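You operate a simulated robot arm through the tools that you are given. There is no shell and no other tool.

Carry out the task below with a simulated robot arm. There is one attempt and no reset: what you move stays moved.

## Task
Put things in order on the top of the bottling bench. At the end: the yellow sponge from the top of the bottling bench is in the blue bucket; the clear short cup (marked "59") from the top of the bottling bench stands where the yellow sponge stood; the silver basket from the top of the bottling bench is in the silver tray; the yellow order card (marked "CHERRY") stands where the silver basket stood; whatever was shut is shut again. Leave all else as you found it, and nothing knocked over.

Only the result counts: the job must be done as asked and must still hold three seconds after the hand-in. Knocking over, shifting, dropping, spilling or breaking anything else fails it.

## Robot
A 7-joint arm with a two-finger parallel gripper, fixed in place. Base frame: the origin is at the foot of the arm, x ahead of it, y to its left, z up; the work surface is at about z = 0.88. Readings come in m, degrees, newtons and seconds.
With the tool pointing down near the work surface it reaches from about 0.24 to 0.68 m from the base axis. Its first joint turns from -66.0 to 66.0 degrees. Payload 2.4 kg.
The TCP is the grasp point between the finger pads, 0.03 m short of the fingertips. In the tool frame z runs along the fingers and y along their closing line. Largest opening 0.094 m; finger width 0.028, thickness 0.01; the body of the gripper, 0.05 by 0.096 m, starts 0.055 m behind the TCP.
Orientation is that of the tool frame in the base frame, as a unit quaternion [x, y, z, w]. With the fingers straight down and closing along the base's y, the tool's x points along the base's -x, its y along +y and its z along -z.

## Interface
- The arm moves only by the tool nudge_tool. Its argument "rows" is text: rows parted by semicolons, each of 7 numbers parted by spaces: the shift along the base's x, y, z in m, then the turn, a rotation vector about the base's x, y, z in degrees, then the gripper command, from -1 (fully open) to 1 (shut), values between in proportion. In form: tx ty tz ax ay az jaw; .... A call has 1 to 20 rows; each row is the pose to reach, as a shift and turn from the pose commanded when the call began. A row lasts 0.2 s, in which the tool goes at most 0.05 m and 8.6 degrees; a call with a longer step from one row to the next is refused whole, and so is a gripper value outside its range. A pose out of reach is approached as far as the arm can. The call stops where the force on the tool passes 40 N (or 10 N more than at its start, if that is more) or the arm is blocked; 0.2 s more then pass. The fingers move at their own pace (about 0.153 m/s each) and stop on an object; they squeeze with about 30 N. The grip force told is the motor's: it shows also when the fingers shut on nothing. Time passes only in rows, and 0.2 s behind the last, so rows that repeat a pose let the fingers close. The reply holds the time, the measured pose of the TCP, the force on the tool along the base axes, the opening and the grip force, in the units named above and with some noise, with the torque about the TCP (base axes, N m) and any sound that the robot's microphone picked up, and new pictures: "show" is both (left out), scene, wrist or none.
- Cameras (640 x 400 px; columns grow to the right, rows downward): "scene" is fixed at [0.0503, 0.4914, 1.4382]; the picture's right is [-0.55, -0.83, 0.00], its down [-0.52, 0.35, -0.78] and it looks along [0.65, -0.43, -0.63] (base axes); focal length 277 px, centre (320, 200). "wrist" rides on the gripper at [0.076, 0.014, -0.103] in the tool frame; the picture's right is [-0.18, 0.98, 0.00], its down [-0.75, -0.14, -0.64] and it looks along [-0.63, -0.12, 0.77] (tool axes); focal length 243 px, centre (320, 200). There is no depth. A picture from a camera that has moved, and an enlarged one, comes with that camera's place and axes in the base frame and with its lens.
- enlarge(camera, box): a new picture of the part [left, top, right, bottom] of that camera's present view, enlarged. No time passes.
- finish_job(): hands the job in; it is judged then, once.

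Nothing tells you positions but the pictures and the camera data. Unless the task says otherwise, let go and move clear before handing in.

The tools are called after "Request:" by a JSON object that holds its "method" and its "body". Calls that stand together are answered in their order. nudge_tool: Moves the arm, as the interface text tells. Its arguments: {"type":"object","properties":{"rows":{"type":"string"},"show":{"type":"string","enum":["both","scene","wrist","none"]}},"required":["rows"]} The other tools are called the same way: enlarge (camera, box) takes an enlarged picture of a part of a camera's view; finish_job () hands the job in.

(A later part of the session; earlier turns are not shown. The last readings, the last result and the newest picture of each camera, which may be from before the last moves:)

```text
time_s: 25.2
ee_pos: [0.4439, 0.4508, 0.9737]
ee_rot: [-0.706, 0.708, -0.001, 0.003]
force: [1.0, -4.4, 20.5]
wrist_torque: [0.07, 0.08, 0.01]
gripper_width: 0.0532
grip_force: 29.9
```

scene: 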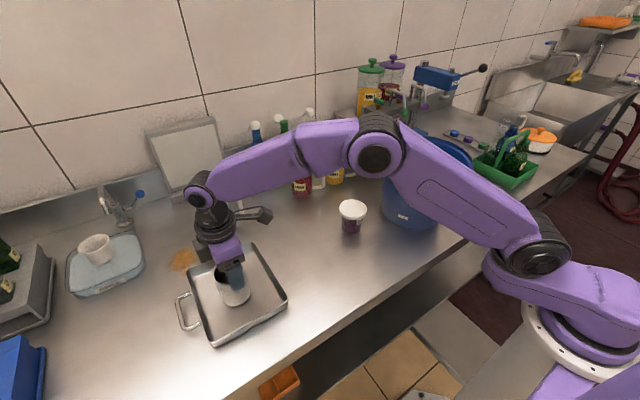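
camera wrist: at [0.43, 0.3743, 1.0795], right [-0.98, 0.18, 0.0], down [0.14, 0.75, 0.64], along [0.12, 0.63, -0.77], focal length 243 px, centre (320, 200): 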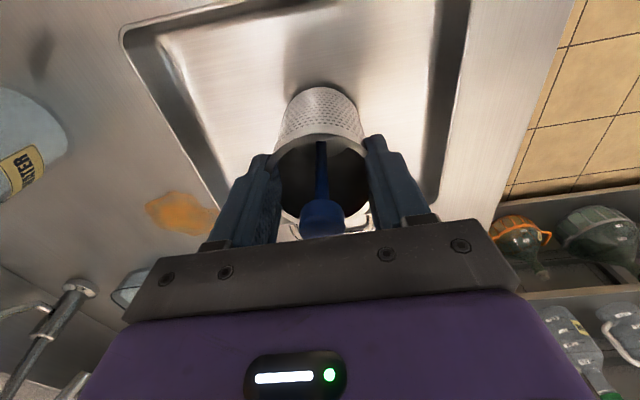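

Contact reached (20 N upward). I'll relieve a millimetre, open the fingers and rise straight up.

Request:
{"method": "nudge_tool", "body": {"rows": "0 0 0.0015 0 0 0 1; 0 0 0.0015 0 0 0 -1; 0 0 0.0015 0 0 0 -1; 0 0 0.0015 0 0 0 -1; 0 0 0.03 0 0 0 -1; 0 0 0.07 0 0 0 -1; 0 0 0.11 0 0 0 -1; 0 0 0.15 0 0 0 -1; 0 0 0.15 0 0 0 -1"}}

```text
time_s: 27.2
ee_pos: [0.4416, 0.4494, 1.1215]
ee_rot: [-0.707, 0.707, 0.0, -0.001]
force: [0.3, 0.0, 0.1]
wrist_torque: [-0.02, -0.01, 0.01]
gripper_width: 0.0942
grip_force: 0.0
camera wrist: at [0.4273, 0.3736, 1.2253], right [-0.98, 0.18, 0.0], down [0.14, 0.75, 0.64], along [0.12, 0.63, -0.77], focal length 243 px, centre (320, 200)
```

scene: 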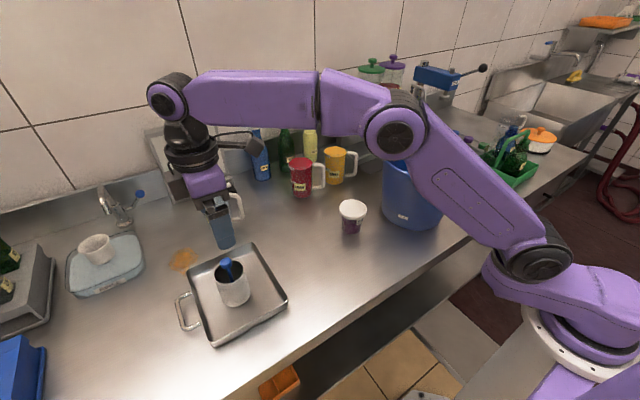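
wrist: 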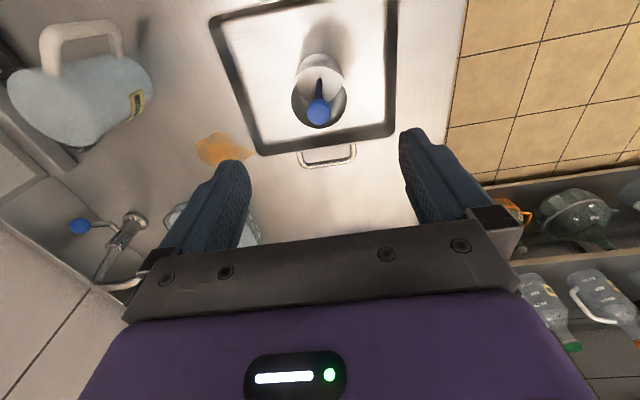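

The basket now stands in the tray. I'll check it closely and the cup too before planning the cup grasp.

Request:
{"method": "enlarge", "body": {"camera": "scene", "box": [170, 235, 300, 350]}}

Request:
{"method": "enlarge", "body": {"camera": "scene", "box": [325, 190, 385, 245]}}

Request:
{"method": "enlarge", "body": {"camera": "wrist", "box": [200, 0, 420, 180]}}

```text
3.48 times, centred on (235, 292) of scene
camera zoom: at [0.0503, 0.4914, 1.4382], right [-0.55, -0.83, 0.0], down [-0.52, 0.35, -0.78], along [0.65, -0.43, -0.63], focal length 964 px, centre (616, -122)
```

zoom: 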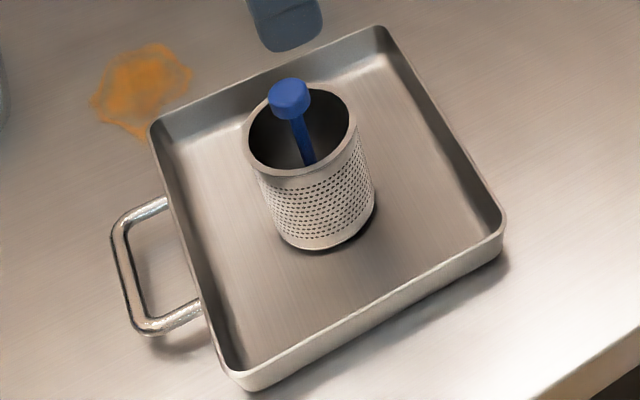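

```text
7.27 times, centred on (355, 218) of scene
camera zoom: at [0.0503, 0.4914, 1.4382], right [-0.55, -0.83, 0.0], down [-0.52, 0.35, -0.78], along [0.65, -0.43, -0.63], focal length 2016 px, centre (66, 73)
```

zoom: 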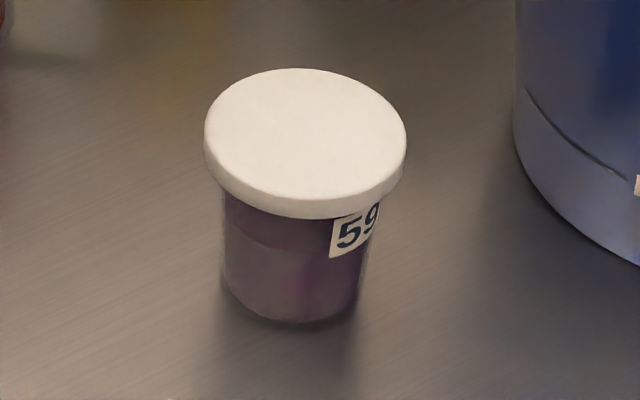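

```text
2.22 times, centred on (310, 90) of wrist
camera zoom: at [0.4273, 0.3736, 1.2253], right [-0.98, 0.18, 0.0], down [0.14, 0.75, 0.64], along [0.12, 0.63, -0.77], focal length 539 px, centre (342, 444)
```

zoom: 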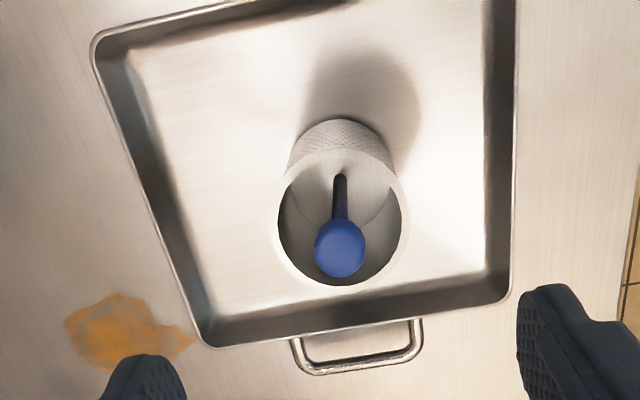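

The basket stands properly in the tray. For the cup I want a low, tilted grasp on the body below its lid, coming from the robot side with the camera on top. I'll rotate another 90° and move to a spot in front of the cup.

Request:
{"method": "nudge_tool", "body": {"rows": "-0.01 -0.031 0.003 0 0 8.2 -1; -0.02 -0.062 0.006 0 0 16.4 -1; -0.03 -0.093 0.01 0 0 24.6 -1; -0.04 -0.124 0.013 0 0 32.8 -1; -0.05 -0.155 0.016 0 0 41 -1; -0.06 -0.186 0.02 0 0 49.2 -1; -0.07 -0.217 0.023 0 0 57.4 -1; -0.08 -0.248 0.026 0 0 65.6 -1; -0.09 -0.279 0.03 0 0 73.8 -1; -0.1 -0.31 0.03 0 0 82 -1; -0.11 -0.34 0.03 0 0 90 -1; -0.11 -0.34 0.03 0 0 90 -1"}}

```text
time_s: 29.8
ee_pos: [0.3347, 0.1135, 1.1508]
ee_rot: [1.0, 0.0, -0.001, 0.0]
force: [-0.7, -0.7, 0.2]
wrist_torque: [0.01, 0.01, -0.04]
gripper_width: 0.0939
grip_force: 0.0
camera wrist: at [0.4106, 0.0982, 1.2532], right [-0.18, -0.98, 0.0], down [-0.75, 0.14, 0.64], along [-0.63, 0.12, -0.77], focal length 243 px, centre (320, 200)
```

scene: 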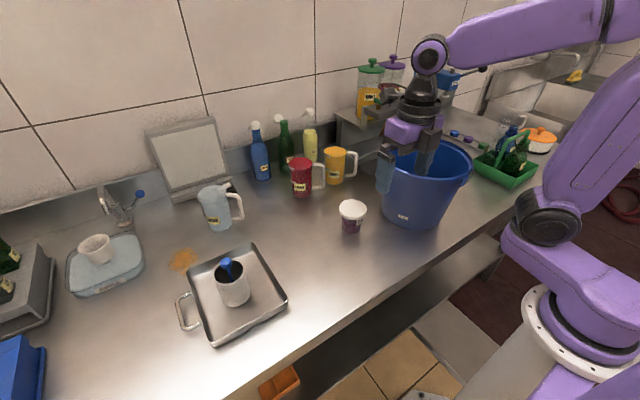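
wrist: 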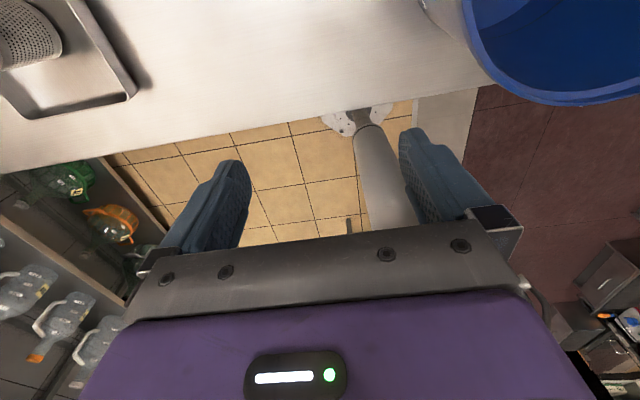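

The rotation was reached. Now I'll tilt the fingers forward by about 55° while still well above the cup.

Request:
{"method": "nudge_tool", "body": {"rows": "0.015 0 0 0 -8 0 -1; 0.03 0 0 0 -16 0 -1; 0.045 0 0 0 -24 0 -1; 0.06 0 0 0 -32 0 -1; 0.07 0 -0.01 0 -40 0 -1; 0.08 0 -0.02 0 -48 0 -1; 0.085 0 -0.03 0 -55 0 -1; 0.085 0 -0.04 0 -55 0 -1; 0.085 0 -0.04 0 -55 0 -1"}}

```text
time_s: 31.8
ee_pos: [0.4183, 0.1102, 1.1117]
ee_rot: [0.887, 0.0, 0.462, 0.0]
force: [0.5, 0.5, -0.6]
wrist_torque: [-0.01, 0.03, -0.04]
gripper_width: 0.0941
grip_force: 0.0
camera wrist: at [0.3783, 0.0954, 1.2329], right [-0.11, -0.98, -0.15], down [-0.96, 0.14, -0.25], along [0.27, 0.12, -0.96], focal length 243 px, centre (320, 200)
```

scene: 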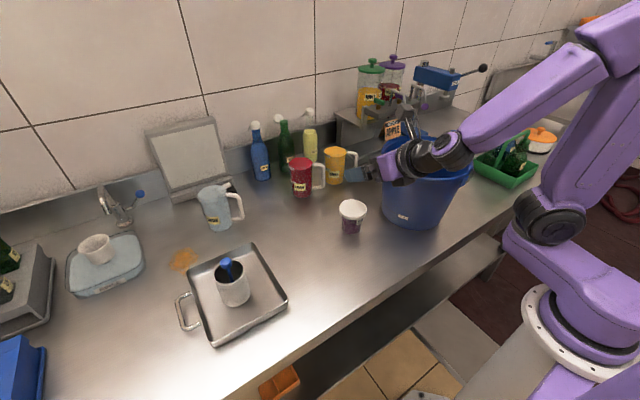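
wrist: 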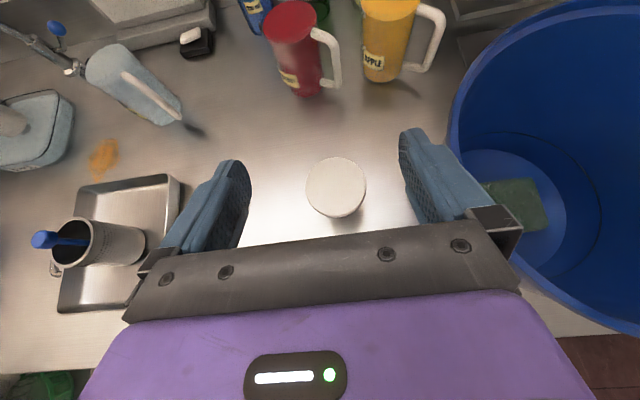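

The tilt works, and the view confirms the cup centre at about (0.467, 0.111). I'll descend in front of the cup, low and with the fingers open, before sliding forward.

Request:
{"method": "nudge_tool", "body": {"rows": "-0.01 0.001 -0.035 0 0 0 -1; -0.022 0.001 -0.07 0 0 0 -1; -0.036 0.001 -0.105 0 0 0 -1; -0.036 0.001 -0.14 0 0 0 -1; -0.036 0.001 -0.17 0 0 0 -1; -0.036 0.001 -0.17 0 0 0 -1"}}

```text
time_s: 33.2
ee_pos: [0.3825, 0.1112, 0.9412]
ee_rot: [0.887, 0.0, 0.462, -0.001]
force: [-0.1, -0.8, 0.3]
wrist_torque: [-0.04, 0.0, 0.04]
gripper_width: 0.0941
grip_force: 0.1
camera wrist: at [0.3422, 0.0957, 1.0627], right [-0.11, -0.98, -0.15], down [-0.96, 0.14, -0.25], along [0.27, 0.12, -0.96], focal length 243 px, centre (320, 200)
```

scene: 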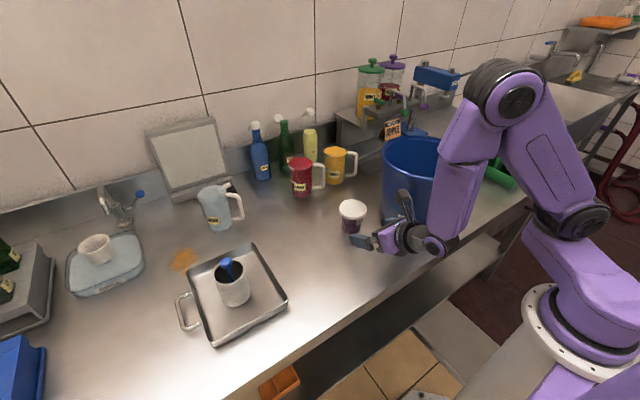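
wrist: 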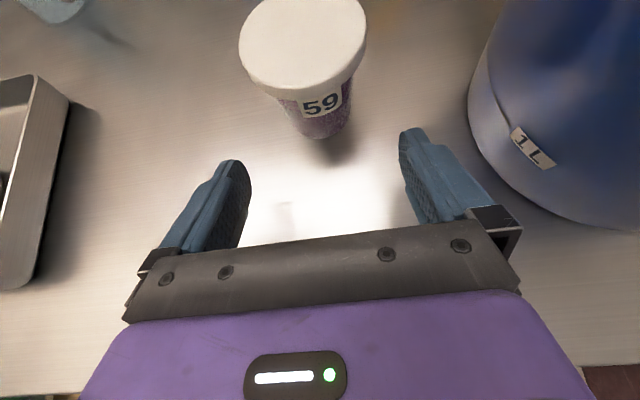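

Good view of the cup between the open fingers. I'll zoom in to check lateral alignment.

Request:
{"method": "enlarge", "body": {"camera": "wrist", "box": [220, 0, 440, 240]}}

Request:
{"method": "enlarge", "body": {"camera": "scene", "box": [320, 180, 460, 270]}}

```text
1.67 times, centred on (330, 120) of wrist
camera zoom: at [0.3422, 0.0957, 1.0627], right [-0.11, -0.98, -0.15], down [-0.96, 0.14, -0.25], along [0.27, 0.12, -0.96], focal length 404 px, centre (303, 333)
```

zoom: 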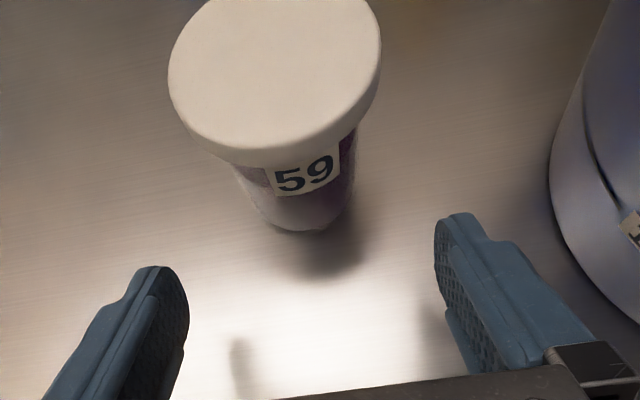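

```text
4.44 times, centred on (390, 225) of scene
camera zoom: at [0.0503, 0.4914, 1.4382], right [-0.55, -0.83, 0.0], down [-0.52, 0.35, -0.78], along [0.65, -0.43, -0.63], focal length 1232 px, centre (9, 89)
```

zoom: 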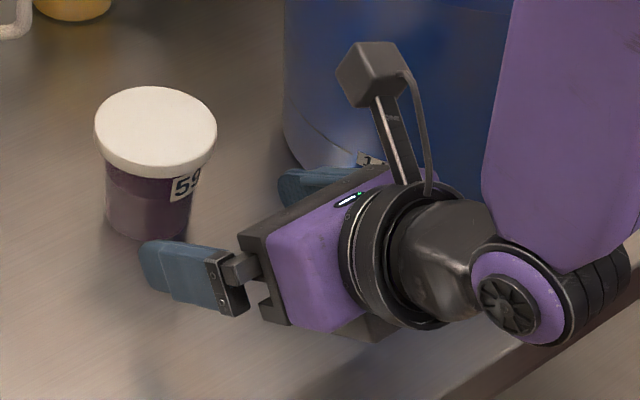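

The alignment is good (cup y ≈ 0.110). I'll drop the last 2.3 cm and slide forward around the cup body, then check before closing.

Request:
{"method": "nudge_tool", "body": {"rows": "0 -0.0015 -0.012 0 0 0 -1; 0 -0.0015 -0.023 0 0 0 -1; 0.02 -0.0015 -0.023 0 0 0 -1; 0.04 -0.0015 -0.023 0 0 0 -1; 0.058 -0.0015 -0.023 0 0 0 -1; 0.071 -0.0015 -0.023 0 0 0 -1; 0.071 -0.0015 -0.023 0 0 0 -1"}}

```text
time_s: 34.8
ee_pos: [0.4536, 0.109, 0.919]
ee_rot: [0.887, 0.0, 0.461, 0.0]
force: [0.0, -0.1, -0.9]
wrist_torque: [-0.01, -0.02, 0.02]
gripper_width: 0.094
grip_force: 0.1
camera wrist: at [0.4144, 0.0946, 1.0405], right [-0.1, -0.98, -0.15], down [-0.96, 0.14, -0.25], along [0.27, 0.12, -0.96], focal length 243 px, centre (320, 200)
```

scene: 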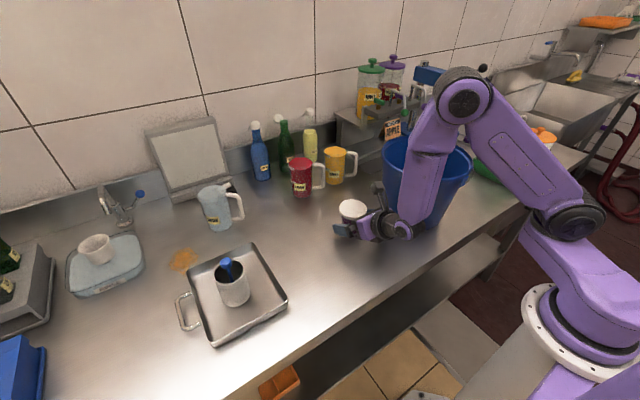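
wrist: 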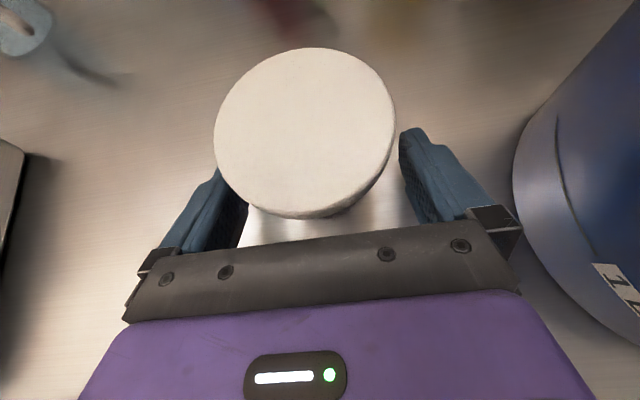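

The cup sits centred between the fingers. I'll close and then lift 2 cm.

Request:
{"method": "nudge_tool", "body": {"rows": "0 0 0 0 0 0 0; 0 0 0 0 0 0 0.6; 0 0 0 0 0 0 1; 0 0 0 0 0 0 1; 0 0 0 0 0 0 1; 0 0 0 0 0 0 1"}}

```text
time_s: 36.2
ee_pos: [0.4552, 0.1088, 0.9187]
ee_rot: [0.887, 0.0, 0.461, 0.0]
force: [-0.6, -1.2, 3.5]
wrist_torque: [-0.17, -0.09, 0.02]
gripper_width: 0.059
grip_force: 30.0
camera wrist: at [0.4142, 0.0944, 1.0406], right [-0.11, -0.98, -0.15], down [-0.96, 0.14, -0.25], along [0.27, 0.12, -0.96], focal length 243 px, centre (320, 200)
```

scene: 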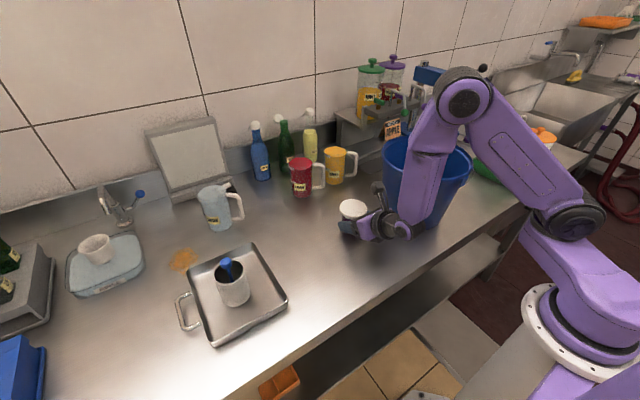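
wrist: 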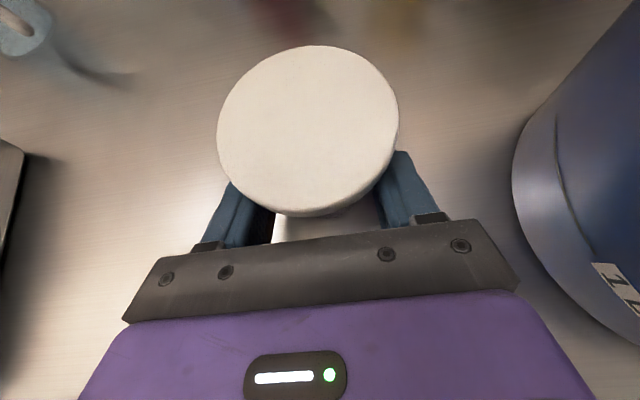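

Gripped at 59 mm, which is the body below the lid. I'll lift gently and check that the whole cup comes up level.

Request:
{"method": "nudge_tool", "body": {"rows": "0 0 0.005 0 0 0 1; 0 0 0.015 0 0 0 1; 0 0 0.03 0 0 0 1; 0 0 0.03 0 0 0 1"}}

Request:
{"method": "enlarge", "body": {"camera": "scene", "box": [310, 170, 450, 270]}}

```text
time_s: 37.2
ee_pos: [0.4538, 0.1092, 0.9497]
ee_rot: [0.887, 0.0, 0.462, 0.001]
force: [-0.3, -1.2, -1.7]
wrist_torque: [-0.04, 0.05, -0.01]
gripper_width: 0.0587
grip_force: 29.5
camera wrist: at [0.4135, 0.0943, 1.0716], right [-0.11, -0.98, -0.15], down [-0.96, 0.14, -0.25], along [0.27, 0.12, -0.96], focal length 243 px, centre (320, 200)
```

scene: 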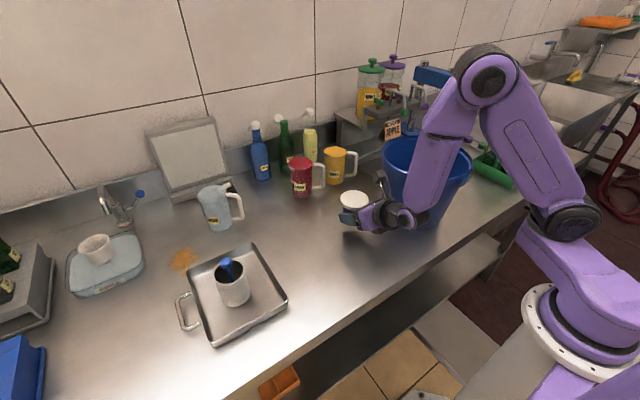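
wrist: 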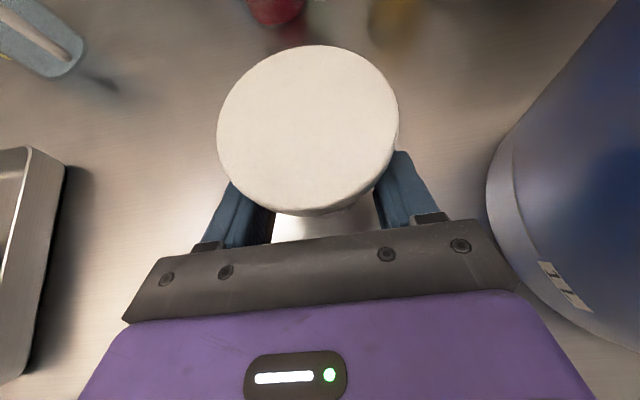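

```text
4.00 times, centred on (380, 220) of scene
camera zoom: at [0.0503, 0.4914, 1.4382], right [-0.55, -0.83, 0.0], down [-0.52, 0.35, -0.78], along [0.65, -0.43, -0.63], focal length 1109 px, centre (80, 120)
```

zoom: 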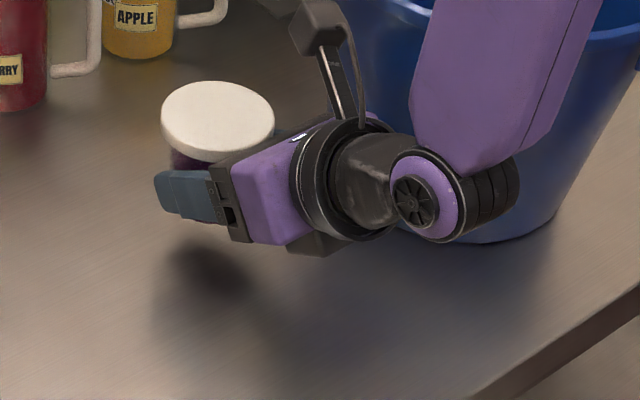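

The cup is lifted level with its lid on. I'll carry it over to the sponge's old spot (0.568, 0.269).

Request:
{"method": "nudge_tool", "body": {"rows": "0 0 0.02 0 0 0 1; 0.017 0.026 0.03 0 0 0 1; 0.034 0.052 0.03 0 0 0 1; 0.051 0.079 0.03 0 0 0 1; 0.068 0.105 0.03 0 0 0 1; 0.085 0.132 0.03 0 0 0 1; 0.102 0.158 0.03 0 0 0 1; 0.102 0.158 0.03 0 0 0 1; 0.102 0.158 0.01 0 0 0 1; 0.102 0.158 0.0 0 0 0 1; 0.102 0.158 0.0 0 0 0 1"}}

```text
time_s: 39.6
ee_pos: [0.5552, 0.2715, 0.9498]
ee_rot: [0.887, -0.001, 0.462, 0.001]
force: [-0.3, -1.4, -1.8]
wrist_torque: [0.0, 0.0, 0.0]
gripper_width: 0.0586
grip_force: 30.0
camera wrist: at [0.5142, 0.2552, 1.0722], right [-0.11, -0.98, -0.15], down [-0.96, 0.14, -0.25], along [0.27, 0.12, -0.96], focal length 243 px, centre (320, 200)
```

scene: 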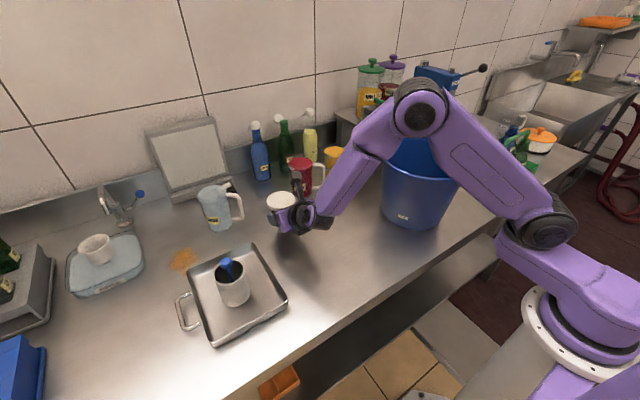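
wrist: 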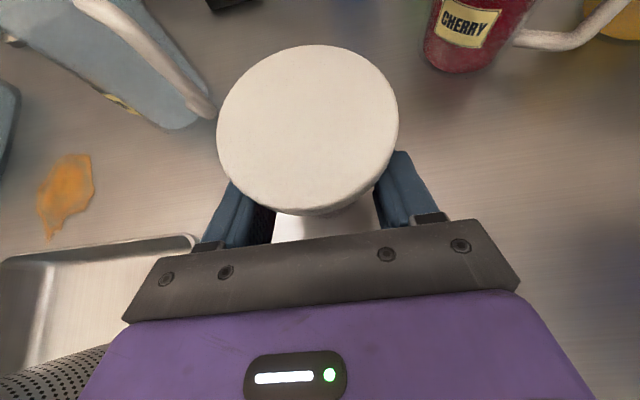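

The cup is over the target with the water mug's handle well clear. I'll lower it until it touches the bench.

Request:
{"method": "nudge_tool", "body": {"rows": "0 0 -0.015 0 0 0 1; 0 0 -0.026 0 0 0 1; 0 0 -0.029 0 0 0 1; 0 0 -0.0305 0 0 0 1; 0 0 -0.0305 0 0 0 1"}}

```text
time_s: 40.8
ee_pos: [0.5556, 0.2682, 0.9186]
ee_rot: [0.887, 0.0, 0.462, 0.001]
force: [-0.1, 1.0, 0.2]
wrist_torque: [-0.04, 0.02, 0.0]
gripper_width: 0.0585
grip_force: 30.1
camera wrist: at [0.5153, 0.2536, 1.0413], right [-0.11, -0.98, -0.15], down [-0.96, 0.14, -0.25], along [0.27, 0.12, -0.96], focal length 243 px, centre (320, 200)
```

scene: 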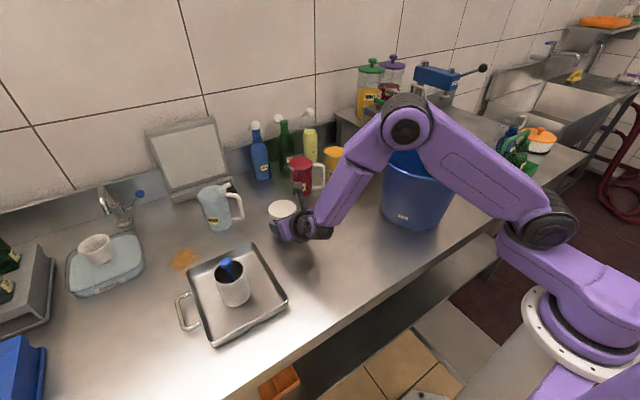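
wrist: 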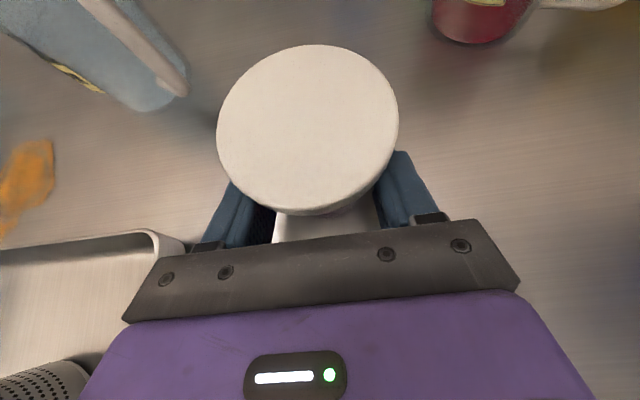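

The weight has transferred to the bench. I'll open partly, back straight out and then rise.

Request:
{"method": "nudge_tool", "body": {"rows": "0 0 0 0 0 0 0; 0 0 0 0 0 0 -0.6; 0 0 0 0 0 0 -0.75; 0 0 0 0 0 0 -0.75; -0.02 0 0 0 0 0 -0.75; -0.05 0 0 0 0 0 -0.75; -0.085 0 0.003 0 0 0 -0.75; -0.1 0 0.03 0 0 0 -0.75; -0.1 0 0.07 0 0 0 -0.75; -0.1 0 0.12 0 0 0 -0.75; -0.1 0 0.12 0 0 0 -0.75"}}

```text
time_s: 43.2
ee_pos: [0.4566, 0.2666, 1.038]
ee_rot: [0.887, 0.0, 0.462, 0.0]
force: [0.2, 0.3, 0.3]
wrist_torque: [-0.02, 0.03, -0.04]
gripper_width: 0.0824
grip_force: 0.1
camera wrist: at [0.4159, 0.2513, 1.1595], right [-0.11, -0.98, -0.15], down [-0.96, 0.14, -0.25], along [0.27, 0.12, -0.96], focal length 243 px, centre (320, 200)
```

scene: 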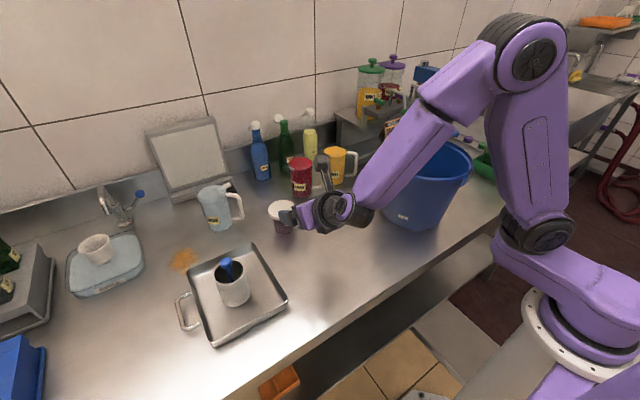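
wrist: 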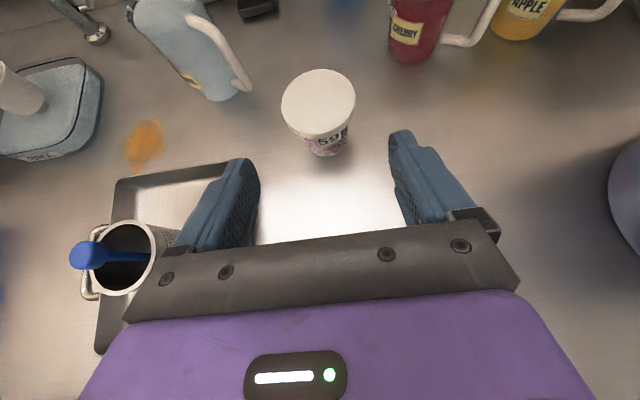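

The cup stands at (0.569, 0.268), right on the sponge's old spot. Next is the card, so I'll rise, undo the tilt and travel over the bucket toward it.

Request:
{"method": "nudge_tool", "body": {"rows": "0 -0.01 0.04 0 7 0 -1; -0.005 -0.03 0.08 0 14 0 -1; -0.01 -0.05 0.12 0 21 0 -1; -0.02 -0.075 0.155 0 28 0 -1; -0.03 -0.105 0.185 0 35 0 -1; -0.04 -0.145 0.2 0 42 0 -1; -0.045 -0.185 0.2 0 49 0 -1; -0.05 -0.225 0.2 0 55 0 -1; -0.055 -0.265 0.2 0 55 0 -1; -0.057 -0.305 0.2 0 55 0 -1; -0.057 -0.305 0.2 0 55 0 -1"}}

```text
time_s: 45.6
ee_pos: [0.4011, -0.0381, 1.2389]
ee_rot: [1.0, 0.0, 0.0, 0.0]
force: [-0.3, -0.2, 0.0]
wrist_torque: [0.0, 0.0, 0.0]
gripper_width: 0.0942
grip_force: 0.1
camera wrist: at [0.4763, -0.0527, 1.3414], right [-0.18, -0.98, 0.0], down [-0.75, 0.14, 0.64], along [-0.63, 0.12, -0.77], focal length 243 px, centre (320, 200)
```

scene: 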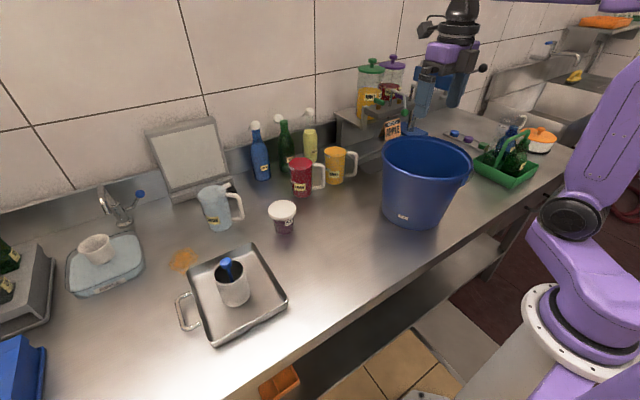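
wrist: 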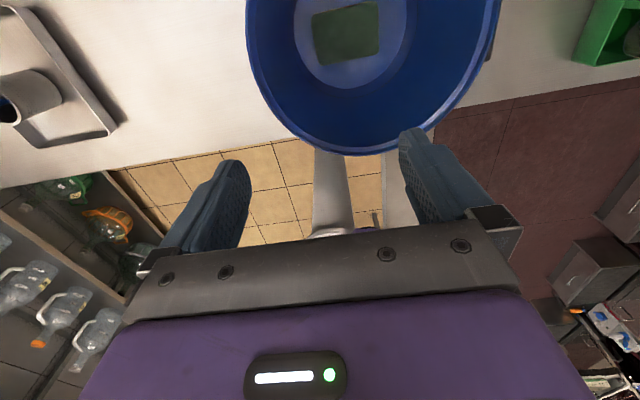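

The sponge is visible inside the bucket. I'll rotate back 90° and move high above the card, keeping clear of the cap-press lever (ball near (0.58, -0.51, 1.20)).

Request:
{"method": "nudge_tool", "body": {"rows": "0.003 -0.028 0 0 0 -8.2 -1; 0.006 -0.056 0 0 0 -16.4 -1; 0.009 -0.084 0 0 0 -24.6 -1; 0.012 -0.112 0 0 0 -32.8 -1; 0.015 -0.14 0 0 0 -41 -1; 0.018 -0.168 0 0 0 -49.2 -1; 0.021 -0.196 0 0 0 -57.4 -1; 0.024 -0.224 0 0 0 -65.6 -1; 0.027 -0.252 0 0 0 -73.8 -1; 0.03 -0.28 0 0 0 -82 -1; 0.03 -0.31 0 0 0 -90 -1; 0.03 -0.31 0 0 0 -90 -1"}}

```text
time_s: 48.2
ee_pos: [0.4244, -0.3486, 1.2386]
ee_rot: [-0.707, 0.707, 0.0, 0.0]
force: [0.9, -0.9, 0.8]
wrist_torque: [0.0, 0.03, -0.01]
gripper_width: 0.0941
grip_force: 0.1
camera wrist: at [0.4108, -0.4254, 1.3424], right [-0.98, 0.19, 0.0], down [0.14, 0.75, 0.64], along [0.12, 0.63, -0.77], focal length 243 px, centre (320, 200)
```

scene: 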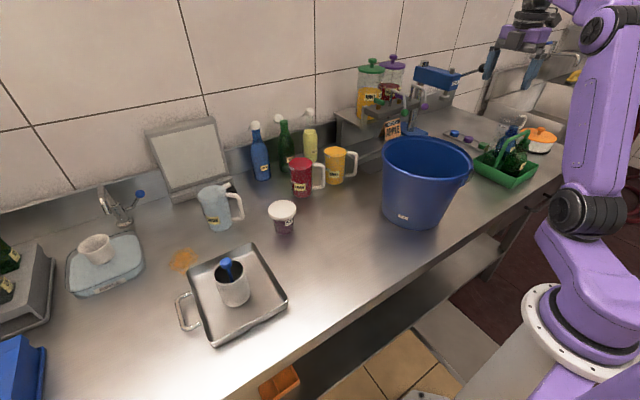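
wrist: 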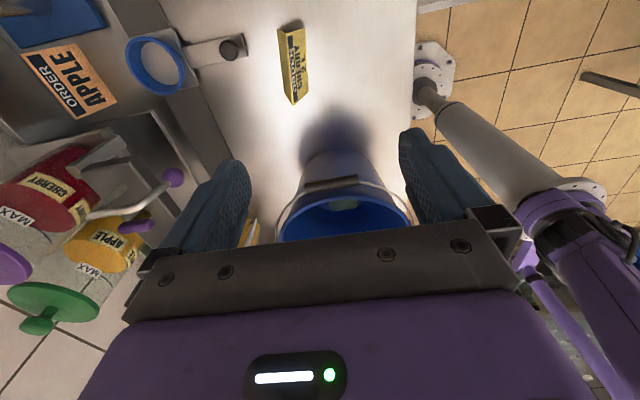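

Now I see the card from almost directly above. I'll zoom in for its exact geometry and neighbours.

Request:
{"method": "enlarge", "body": {"camera": "wrist", "box": [255, 10, 335, 115]}}

Request:
{"method": "enlarge", "body": {"camera": "wrist", "box": [100, 0, 420, 240]}}

```text
3.81 times, centred on (295, 62) of wrist
camera zoom: at [0.4108, -0.4254, 1.3424], right [-0.98, 0.19, 0.0], down [0.14, 0.75, 0.64], along [0.12, 0.63, -0.77], focal length 924 px, centre (415, 724)
```

zoom: 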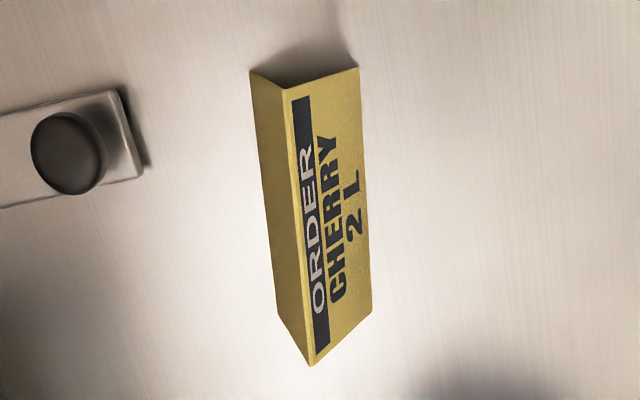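

```text
1.67 times, centred on (260, 120) of wrist
camera zoom: at [0.4108, -0.4254, 1.3424], right [-0.98, 0.19, 0.0], down [0.14, 0.75, 0.64], along [0.12, 0.63, -0.77], focal length 404 px, centre (420, 333)
```

zoom: 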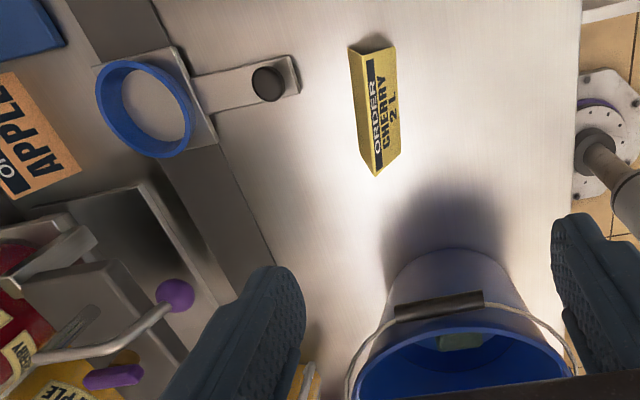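

The card is a tent about 95 mm wide, 44 mm deep and 71 mm high, centred near (0.472, -0.352) and turned about 9.5°. I'll align the fingers across its depth and descend part-way.

Request:
{"method": "nudge_tool", "body": {"rows": "0.015 -0.002 -0.03 0 0 -4.75 -1; 0.03 -0.004 -0.06 0 0 -9.5 -1; 0.043 -0.0047 -0.1 0 0 -9.5 -1; 0.043 -0.0047 -0.14 0 0 -9.5 -1; 0.043 -0.0047 -0.18 0 0 -9.5 -1; 0.043 -0.0047 -0.21 0 0 -9.5 -1; 0.043 -0.0047 -0.22 0 0 -9.5 -1; 0.043 -0.0047 -0.22 0 0 -9.5 -1; 0.043 -0.0047 -0.22 0 0 -9.5 -1"}}

```text
time_s: 50.2
ee_pos: [0.4709, -0.351, 1.0179]
ee_rot: [-0.646, 0.763, 0.0, -0.001]
force: [0.6, 0.5, -0.2]
wrist_torque: [0.03, 0.01, 0.0]
gripper_width: 0.0941
grip_force: 0.1
camera wrist: at [0.4447, -0.4247, 1.1216], right [-0.94, 0.34, 0.0], down [0.26, 0.72, 0.64], along [0.22, 0.6, -0.77], focal length 243 px, centre (320, 200)
```

scene: 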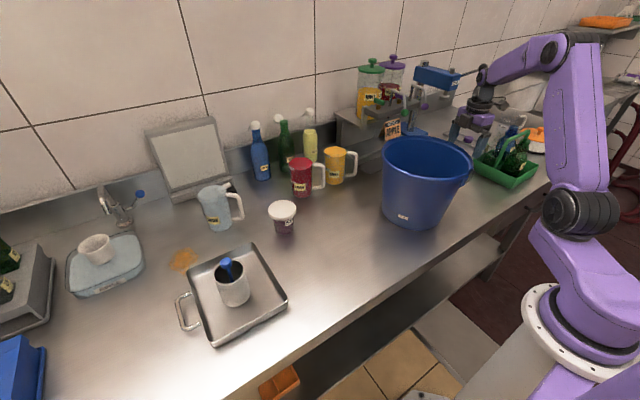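
wrist: 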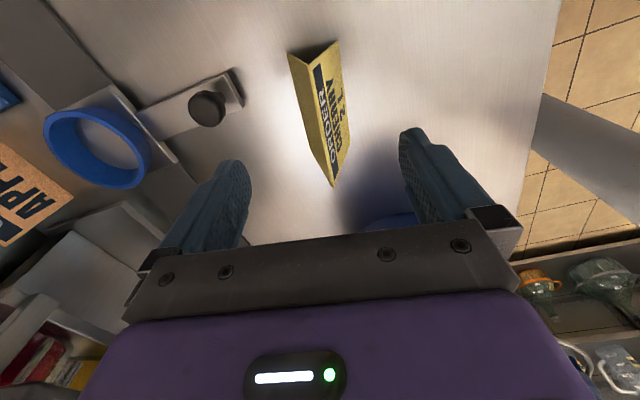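

The closing direction matches the card's normal. I'll zoom to verify the centring before the final descent.

Request:
{"method": "enlarge", "body": {"camera": "wrist", "box": [180, 20, 440, 220]}}

Request:
{"method": "enlarge", "body": {"camera": "scene", "box": [370, 40, 570, 200]}}

```text
2.00 times, centred on (310, 120) of wrist
camera zoom: at [0.4447, -0.4247, 1.1216], right [-0.94, 0.34, 0.0], down [0.26, 0.72, 0.64], along [0.22, 0.6, -0.77], focal length 485 px, centre (340, 360)
```

zoom: 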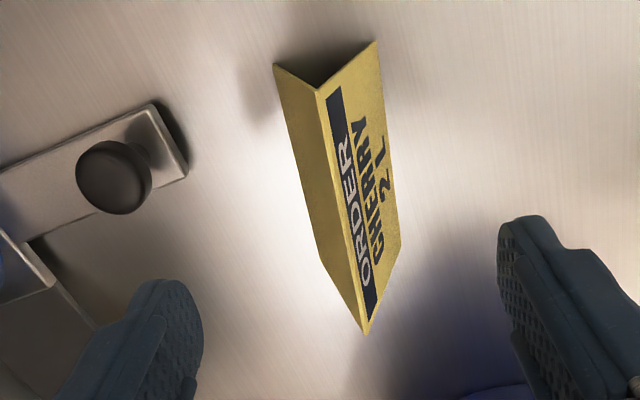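

```text
2.50 times, centred on (470, 120) of scene
camera zoom: at [0.0503, 0.4914, 1.4382], right [-0.55, -0.83, 0.0], down [-0.52, 0.35, -0.78], along [0.65, -0.43, -0.63], focal length 693 px, centre (-55, 400)
```

zoom: 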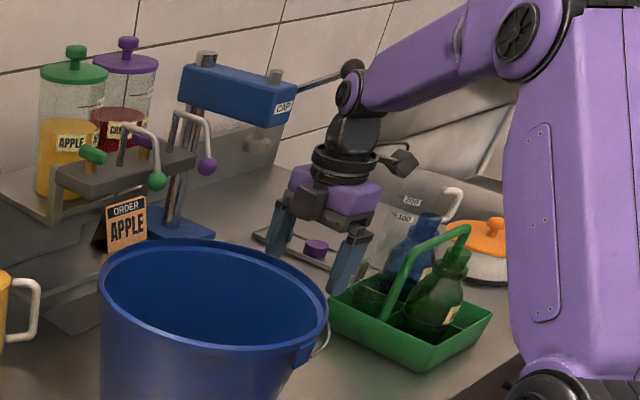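

The card is centred between the fingers within a couple of millimetres. I'll descend to near the bench, close on the two faces and hold.

Request:
{"method": "nudge_tool", "body": {"rows": "-0.001 0.002 -0.035 0 0 0 -1; -0.001 0.002 -0.07 0 0 0 -1; -0.001 0.002 -0.09 0 0 0 -1; -0.001 0.002 -0.1 0 0 0 -1; -0.001 0.002 -0.1 0 0 0 -1; -0.001 0.002 -0.1 0 0 0 -0.2; -0.001 0.002 -0.1 0 0 0 0.2; -0.001 0.002 -0.1 0 0 0 1; -0.001 0.002 -0.1 0 0 0 1; -0.001 0.002 -0.1 0 0 0 1"}}

```text
time_s: 52.4
ee_pos: [0.4697, -0.3496, 0.9183]
ee_rot: [-0.646, 0.763, 0.001, 0.0]
force: [-0.8, 0.1, -0.4]
wrist_torque: [-0.05, -0.02, -0.04]
gripper_width: 0.037
grip_force: 29.8
camera wrist: at [0.443, -0.4239, 1.022], right [-0.94, 0.34, 0.0], down [0.26, 0.72, 0.64], along [0.22, 0.6, -0.77], focal length 243 px, centre (320, 200)
```

scene: 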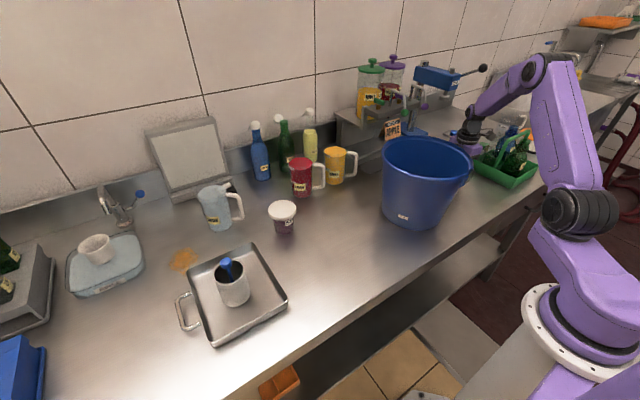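
wrist: 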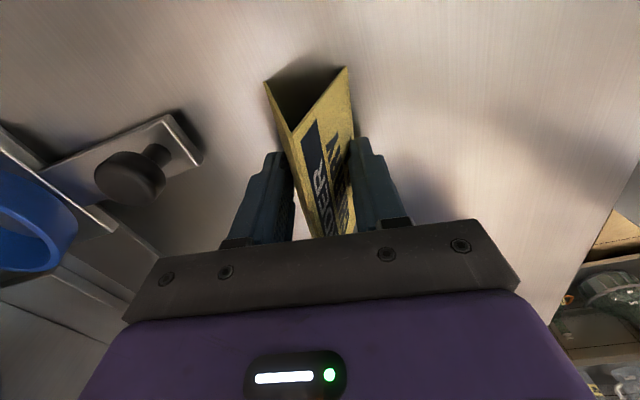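

The fingers hold the card at 37 mm, as predicted for that height. I'll lift slowly by 2 cm and see whether it comes along.

Request:
{"method": "nudge_tool", "body": {"rows": "0 0 0.004 0 0 0 1; 0 0 0.01 0 0 0 1; 0 0 0.02 0 0 0 1; 0 0 0.02 0 0 0 1", "show": "wrist"}}

```text
time_s: 53.4
ee_pos: [0.4711, -0.3515, 0.9382]
ee_rot: [-0.646, 0.763, 0.0, 0.0]
force: [0.8, -0.6, 0.3]
wrist_torque: [0.03, 0.0, -0.02]
gripper_width: 0.0365
grip_force: 30.3
camera wrist: at [0.444, -0.4238, 1.0413], right [-0.94, 0.34, 0.0], down [0.26, 0.72, 0.64], along [0.22, 0.6, -0.77], focal length 243 px, centre (320, 200)
```

wrist: 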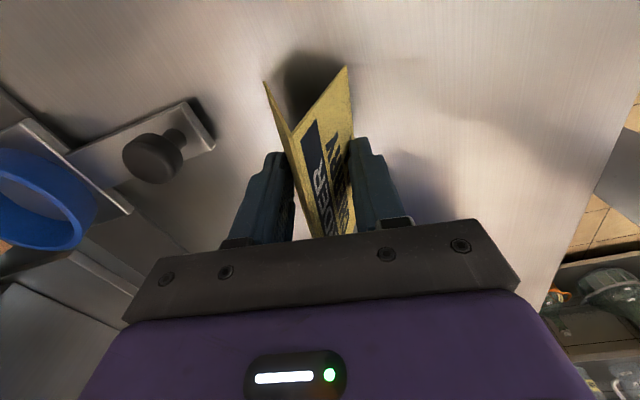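

The card moves with the gripper and the width is stable. I'll lift it well above the bucket rim.

Request:
{"method": "nudge_tool", "body": {"rows": "0 0 0.03 0 0 0 1; 0 0 0.065 0 0 0 1; 0 0 0.1 0 0 0 1; 0 0 0.14 0 0 0 1; 0 0 0.18 0 0 0 1; 0 0 0.22 0 0 0 1; 0 0 0.25 0 0 0 1; 0 0 0.265 0 0 0 1; 0 0 0.265 0 0 0 1"}}

```text
time_s: 55.4
ee_pos: [0.4699, -0.3528, 1.2038]
ee_rot: [-0.646, 0.764, 0.0, 0.0]
force: [-0.5, -0.2, -0.2]
wrist_torque: [-0.03, 0.02, -0.02]
gripper_width: 0.0363
grip_force: 30.6
camera wrist: at [0.4426, -0.4258, 1.3062], right [-0.94, 0.34, 0.0], down [0.26, 0.72, 0.64], along [0.22, 0.6, -0.77], focal length 243 px, centre (320, 200)
```

scene: 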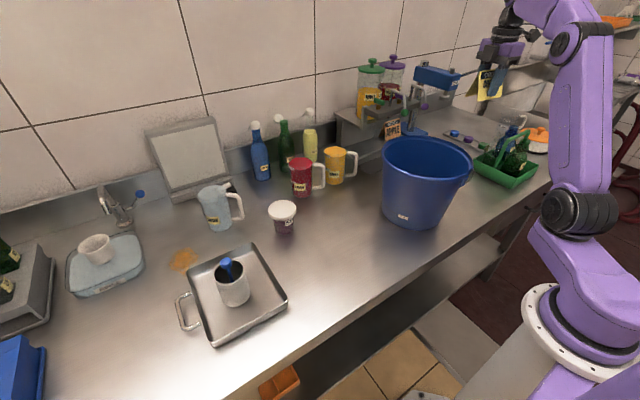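
wrist: 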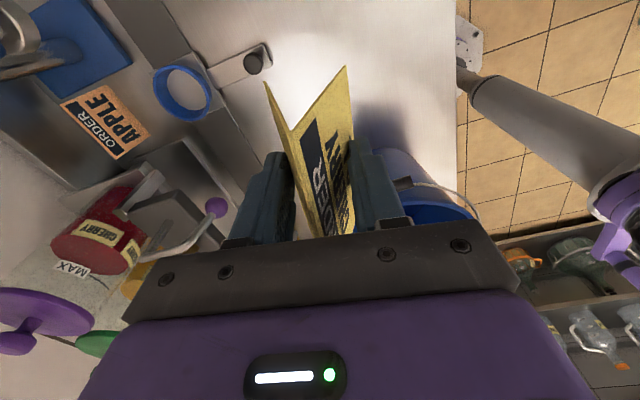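

The card is secure at 36 mm. I'll carry it over the bucket to above the basket's old spot (0.347, 0.249).

Request:
{"method": "nudge_tool", "body": {"rows": "-0.004 0.018 0 0 0 0 1; -0.011 0.052 0 0 0 0 1; -0.018 0.087 0 0 0 0 1; -0.025 0.122 0 0 0 0 1; -0.0325 0.157 0 0 0 0 1; -0.04 0.192 0 0 0 0 1; -0.047 0.227 0 0 0 0 1; -0.054 0.262 0 0 0 0 1; -0.0615 0.297 0 0 0 0 1; -0.069 0.332 0 0 0 0 1; -0.076 0.367 0 0 0 0 1; -0.083 0.402 0 0 0 0 1; -0.09 0.437 0 0 0 0 1; -0.098 0.472 0 0 0 0 1; -0.105 0.507 0 0 0 0 1; -0.112 0.542 0 0 0 0 1; -0.119 0.577 0 0 0 0 1; -0.124 0.5985 0 0 0 0 1; -0.124 0.5985 0 0 0 0 1"}}

```text
time_s: 59.4
ee_pos: [0.347, 0.2452, 1.2016]
ee_rot: [-0.647, 0.763, 0.0, 0.001]
force: [0.5, -0.1, -1.4]
wrist_torque: [0.01, 0.01, -0.01]
gripper_width: 0.0352
grip_force: 29.9
camera wrist: at [0.3202, 0.1726, 1.3049], right [-0.94, 0.34, 0.0], down [0.26, 0.72, 0.64], along [0.22, 0.6, -0.77], focal length 243 px, centre (320, 200)
```

scene: 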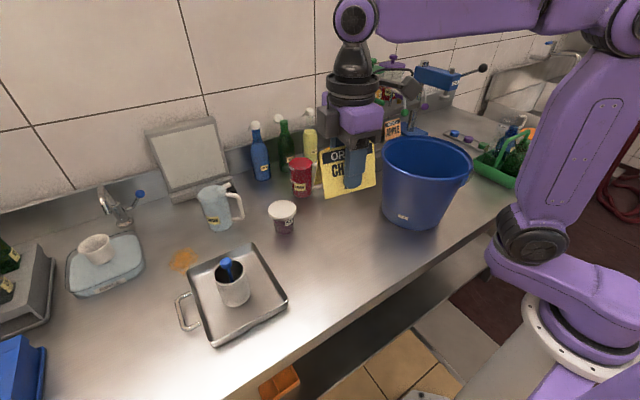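
wrist: 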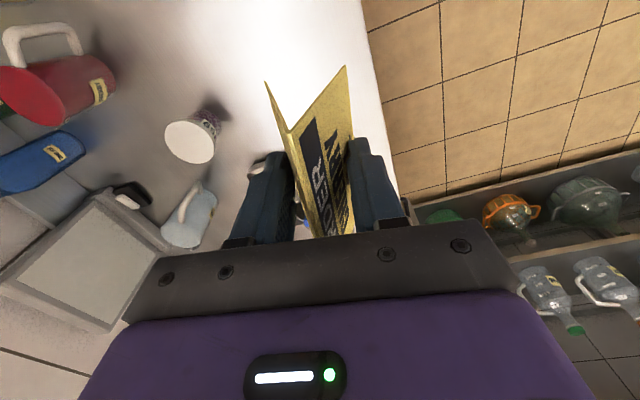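

The card hangs upright above the target. I'll lower it steadily to just above the bench.

Request:
{"method": "nudge_tool", "body": {"rows": "0 0 -0.03 0 0 0 1; 0 0 -0.07 0 0 0 1; 0 0 -0.11 0 0 0 1; 0 0 -0.15 0 0 0 1; 0 0 -0.19 0 0 0 1; 0 0 -0.225 0 0 0 1; 0 0 -0.255 0 0 0 1; 0 0 -0.27 0 0 0 1; 0 0 -0.274 0 0 0 1; 0 0 -0.274 0 0 0 1"}}

Request:
{"method": "enlarge", "body": {"camera": "scene", "box": [280, 200, 400, 310]}}

```text
time_s: 61.6
ee_pos: [0.3467, 0.2479, 0.9308]
ee_rot: [-0.646, 0.763, 0.0, -0.001]
force: [-0.9, 0.0, 0.4]
wrist_torque: [0.02, -0.02, 0.03]
gripper_width: 0.0349
grip_force: 29.6
camera wrist: at [0.3194, 0.1749, 1.033], right [-0.94, 0.34, 0.0], down [0.26, 0.72, 0.64], along [0.22, 0.6, -0.77], focal length 243 px, centre (320, 200)
```

scene: 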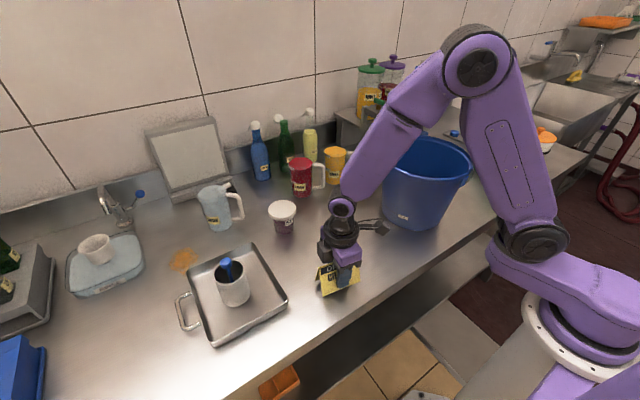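
wrist: 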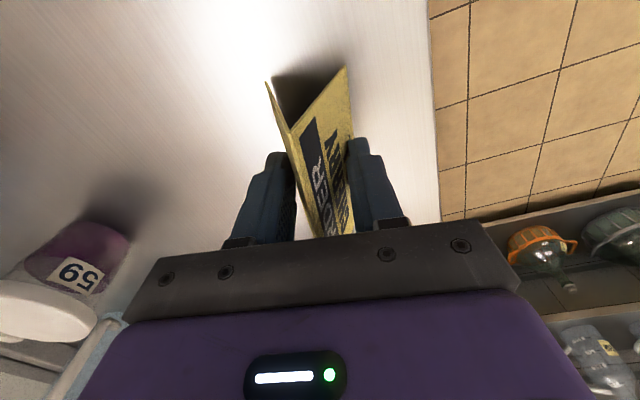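

```text
3.64 times, centred on (340, 255) of scene
camera zoom: at [0.0503, 0.4914, 1.4382], right [-0.55, -0.83, 0.0], down [-0.52, 0.35, -0.78], along [0.65, -0.43, -0.63], focal length 1008 px, centre (247, 0)
```

zoom: 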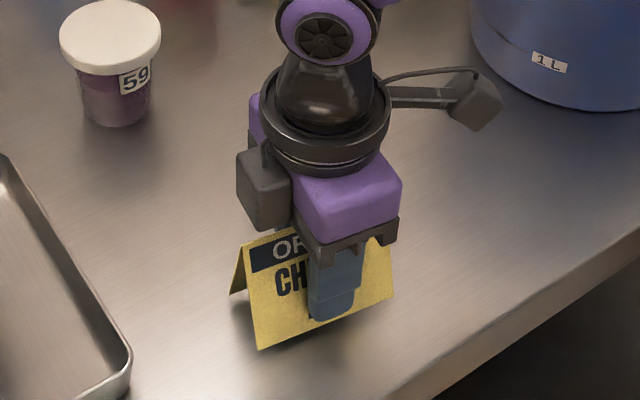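

The card is almost down. I'll descend in small steps to feel contact.

Request:
{"method": "nudge_tool", "body": {"rows": "0 0 -0.003 0 0 0 1; 0 0 -0.0055 0 0 0 1; 0 0 -0.007 0 0 0 1; 0 0 -0.007 0 0 0 1", "show": "none"}}

```text
time_s: 62.6
ee_pos: [0.3475, 0.2481, 0.9235]
ee_rot: [-0.646, 0.764, 0.0, 0.0]
force: [-0.1, 0.4, -0.8]
wrist_torque: [0.0, 0.0, 0.02]
gripper_width: 0.0346
grip_force: 30.5
```

No contact yet; going down another couple of millimetres.

Request:
{"method": "nudge_tool", "body": {"rows": "0 0 -0.001 0 0 0 1; 0 0 -0.002 0 0 0 1; 0 0 -0.002 0 0 0 1", "show": "none"}}

```text
time_s: 63.4
ee_pos: [0.3473, 0.2477, 0.9208]
ee_rot: [-0.646, 0.764, 0.0, 0.001]
force: [-2.1, -4.2, 29.6]
wrist_torque: [-0.19, 0.01, 0.0]
gripper_width: 0.0341
grip_force: 29.8
```

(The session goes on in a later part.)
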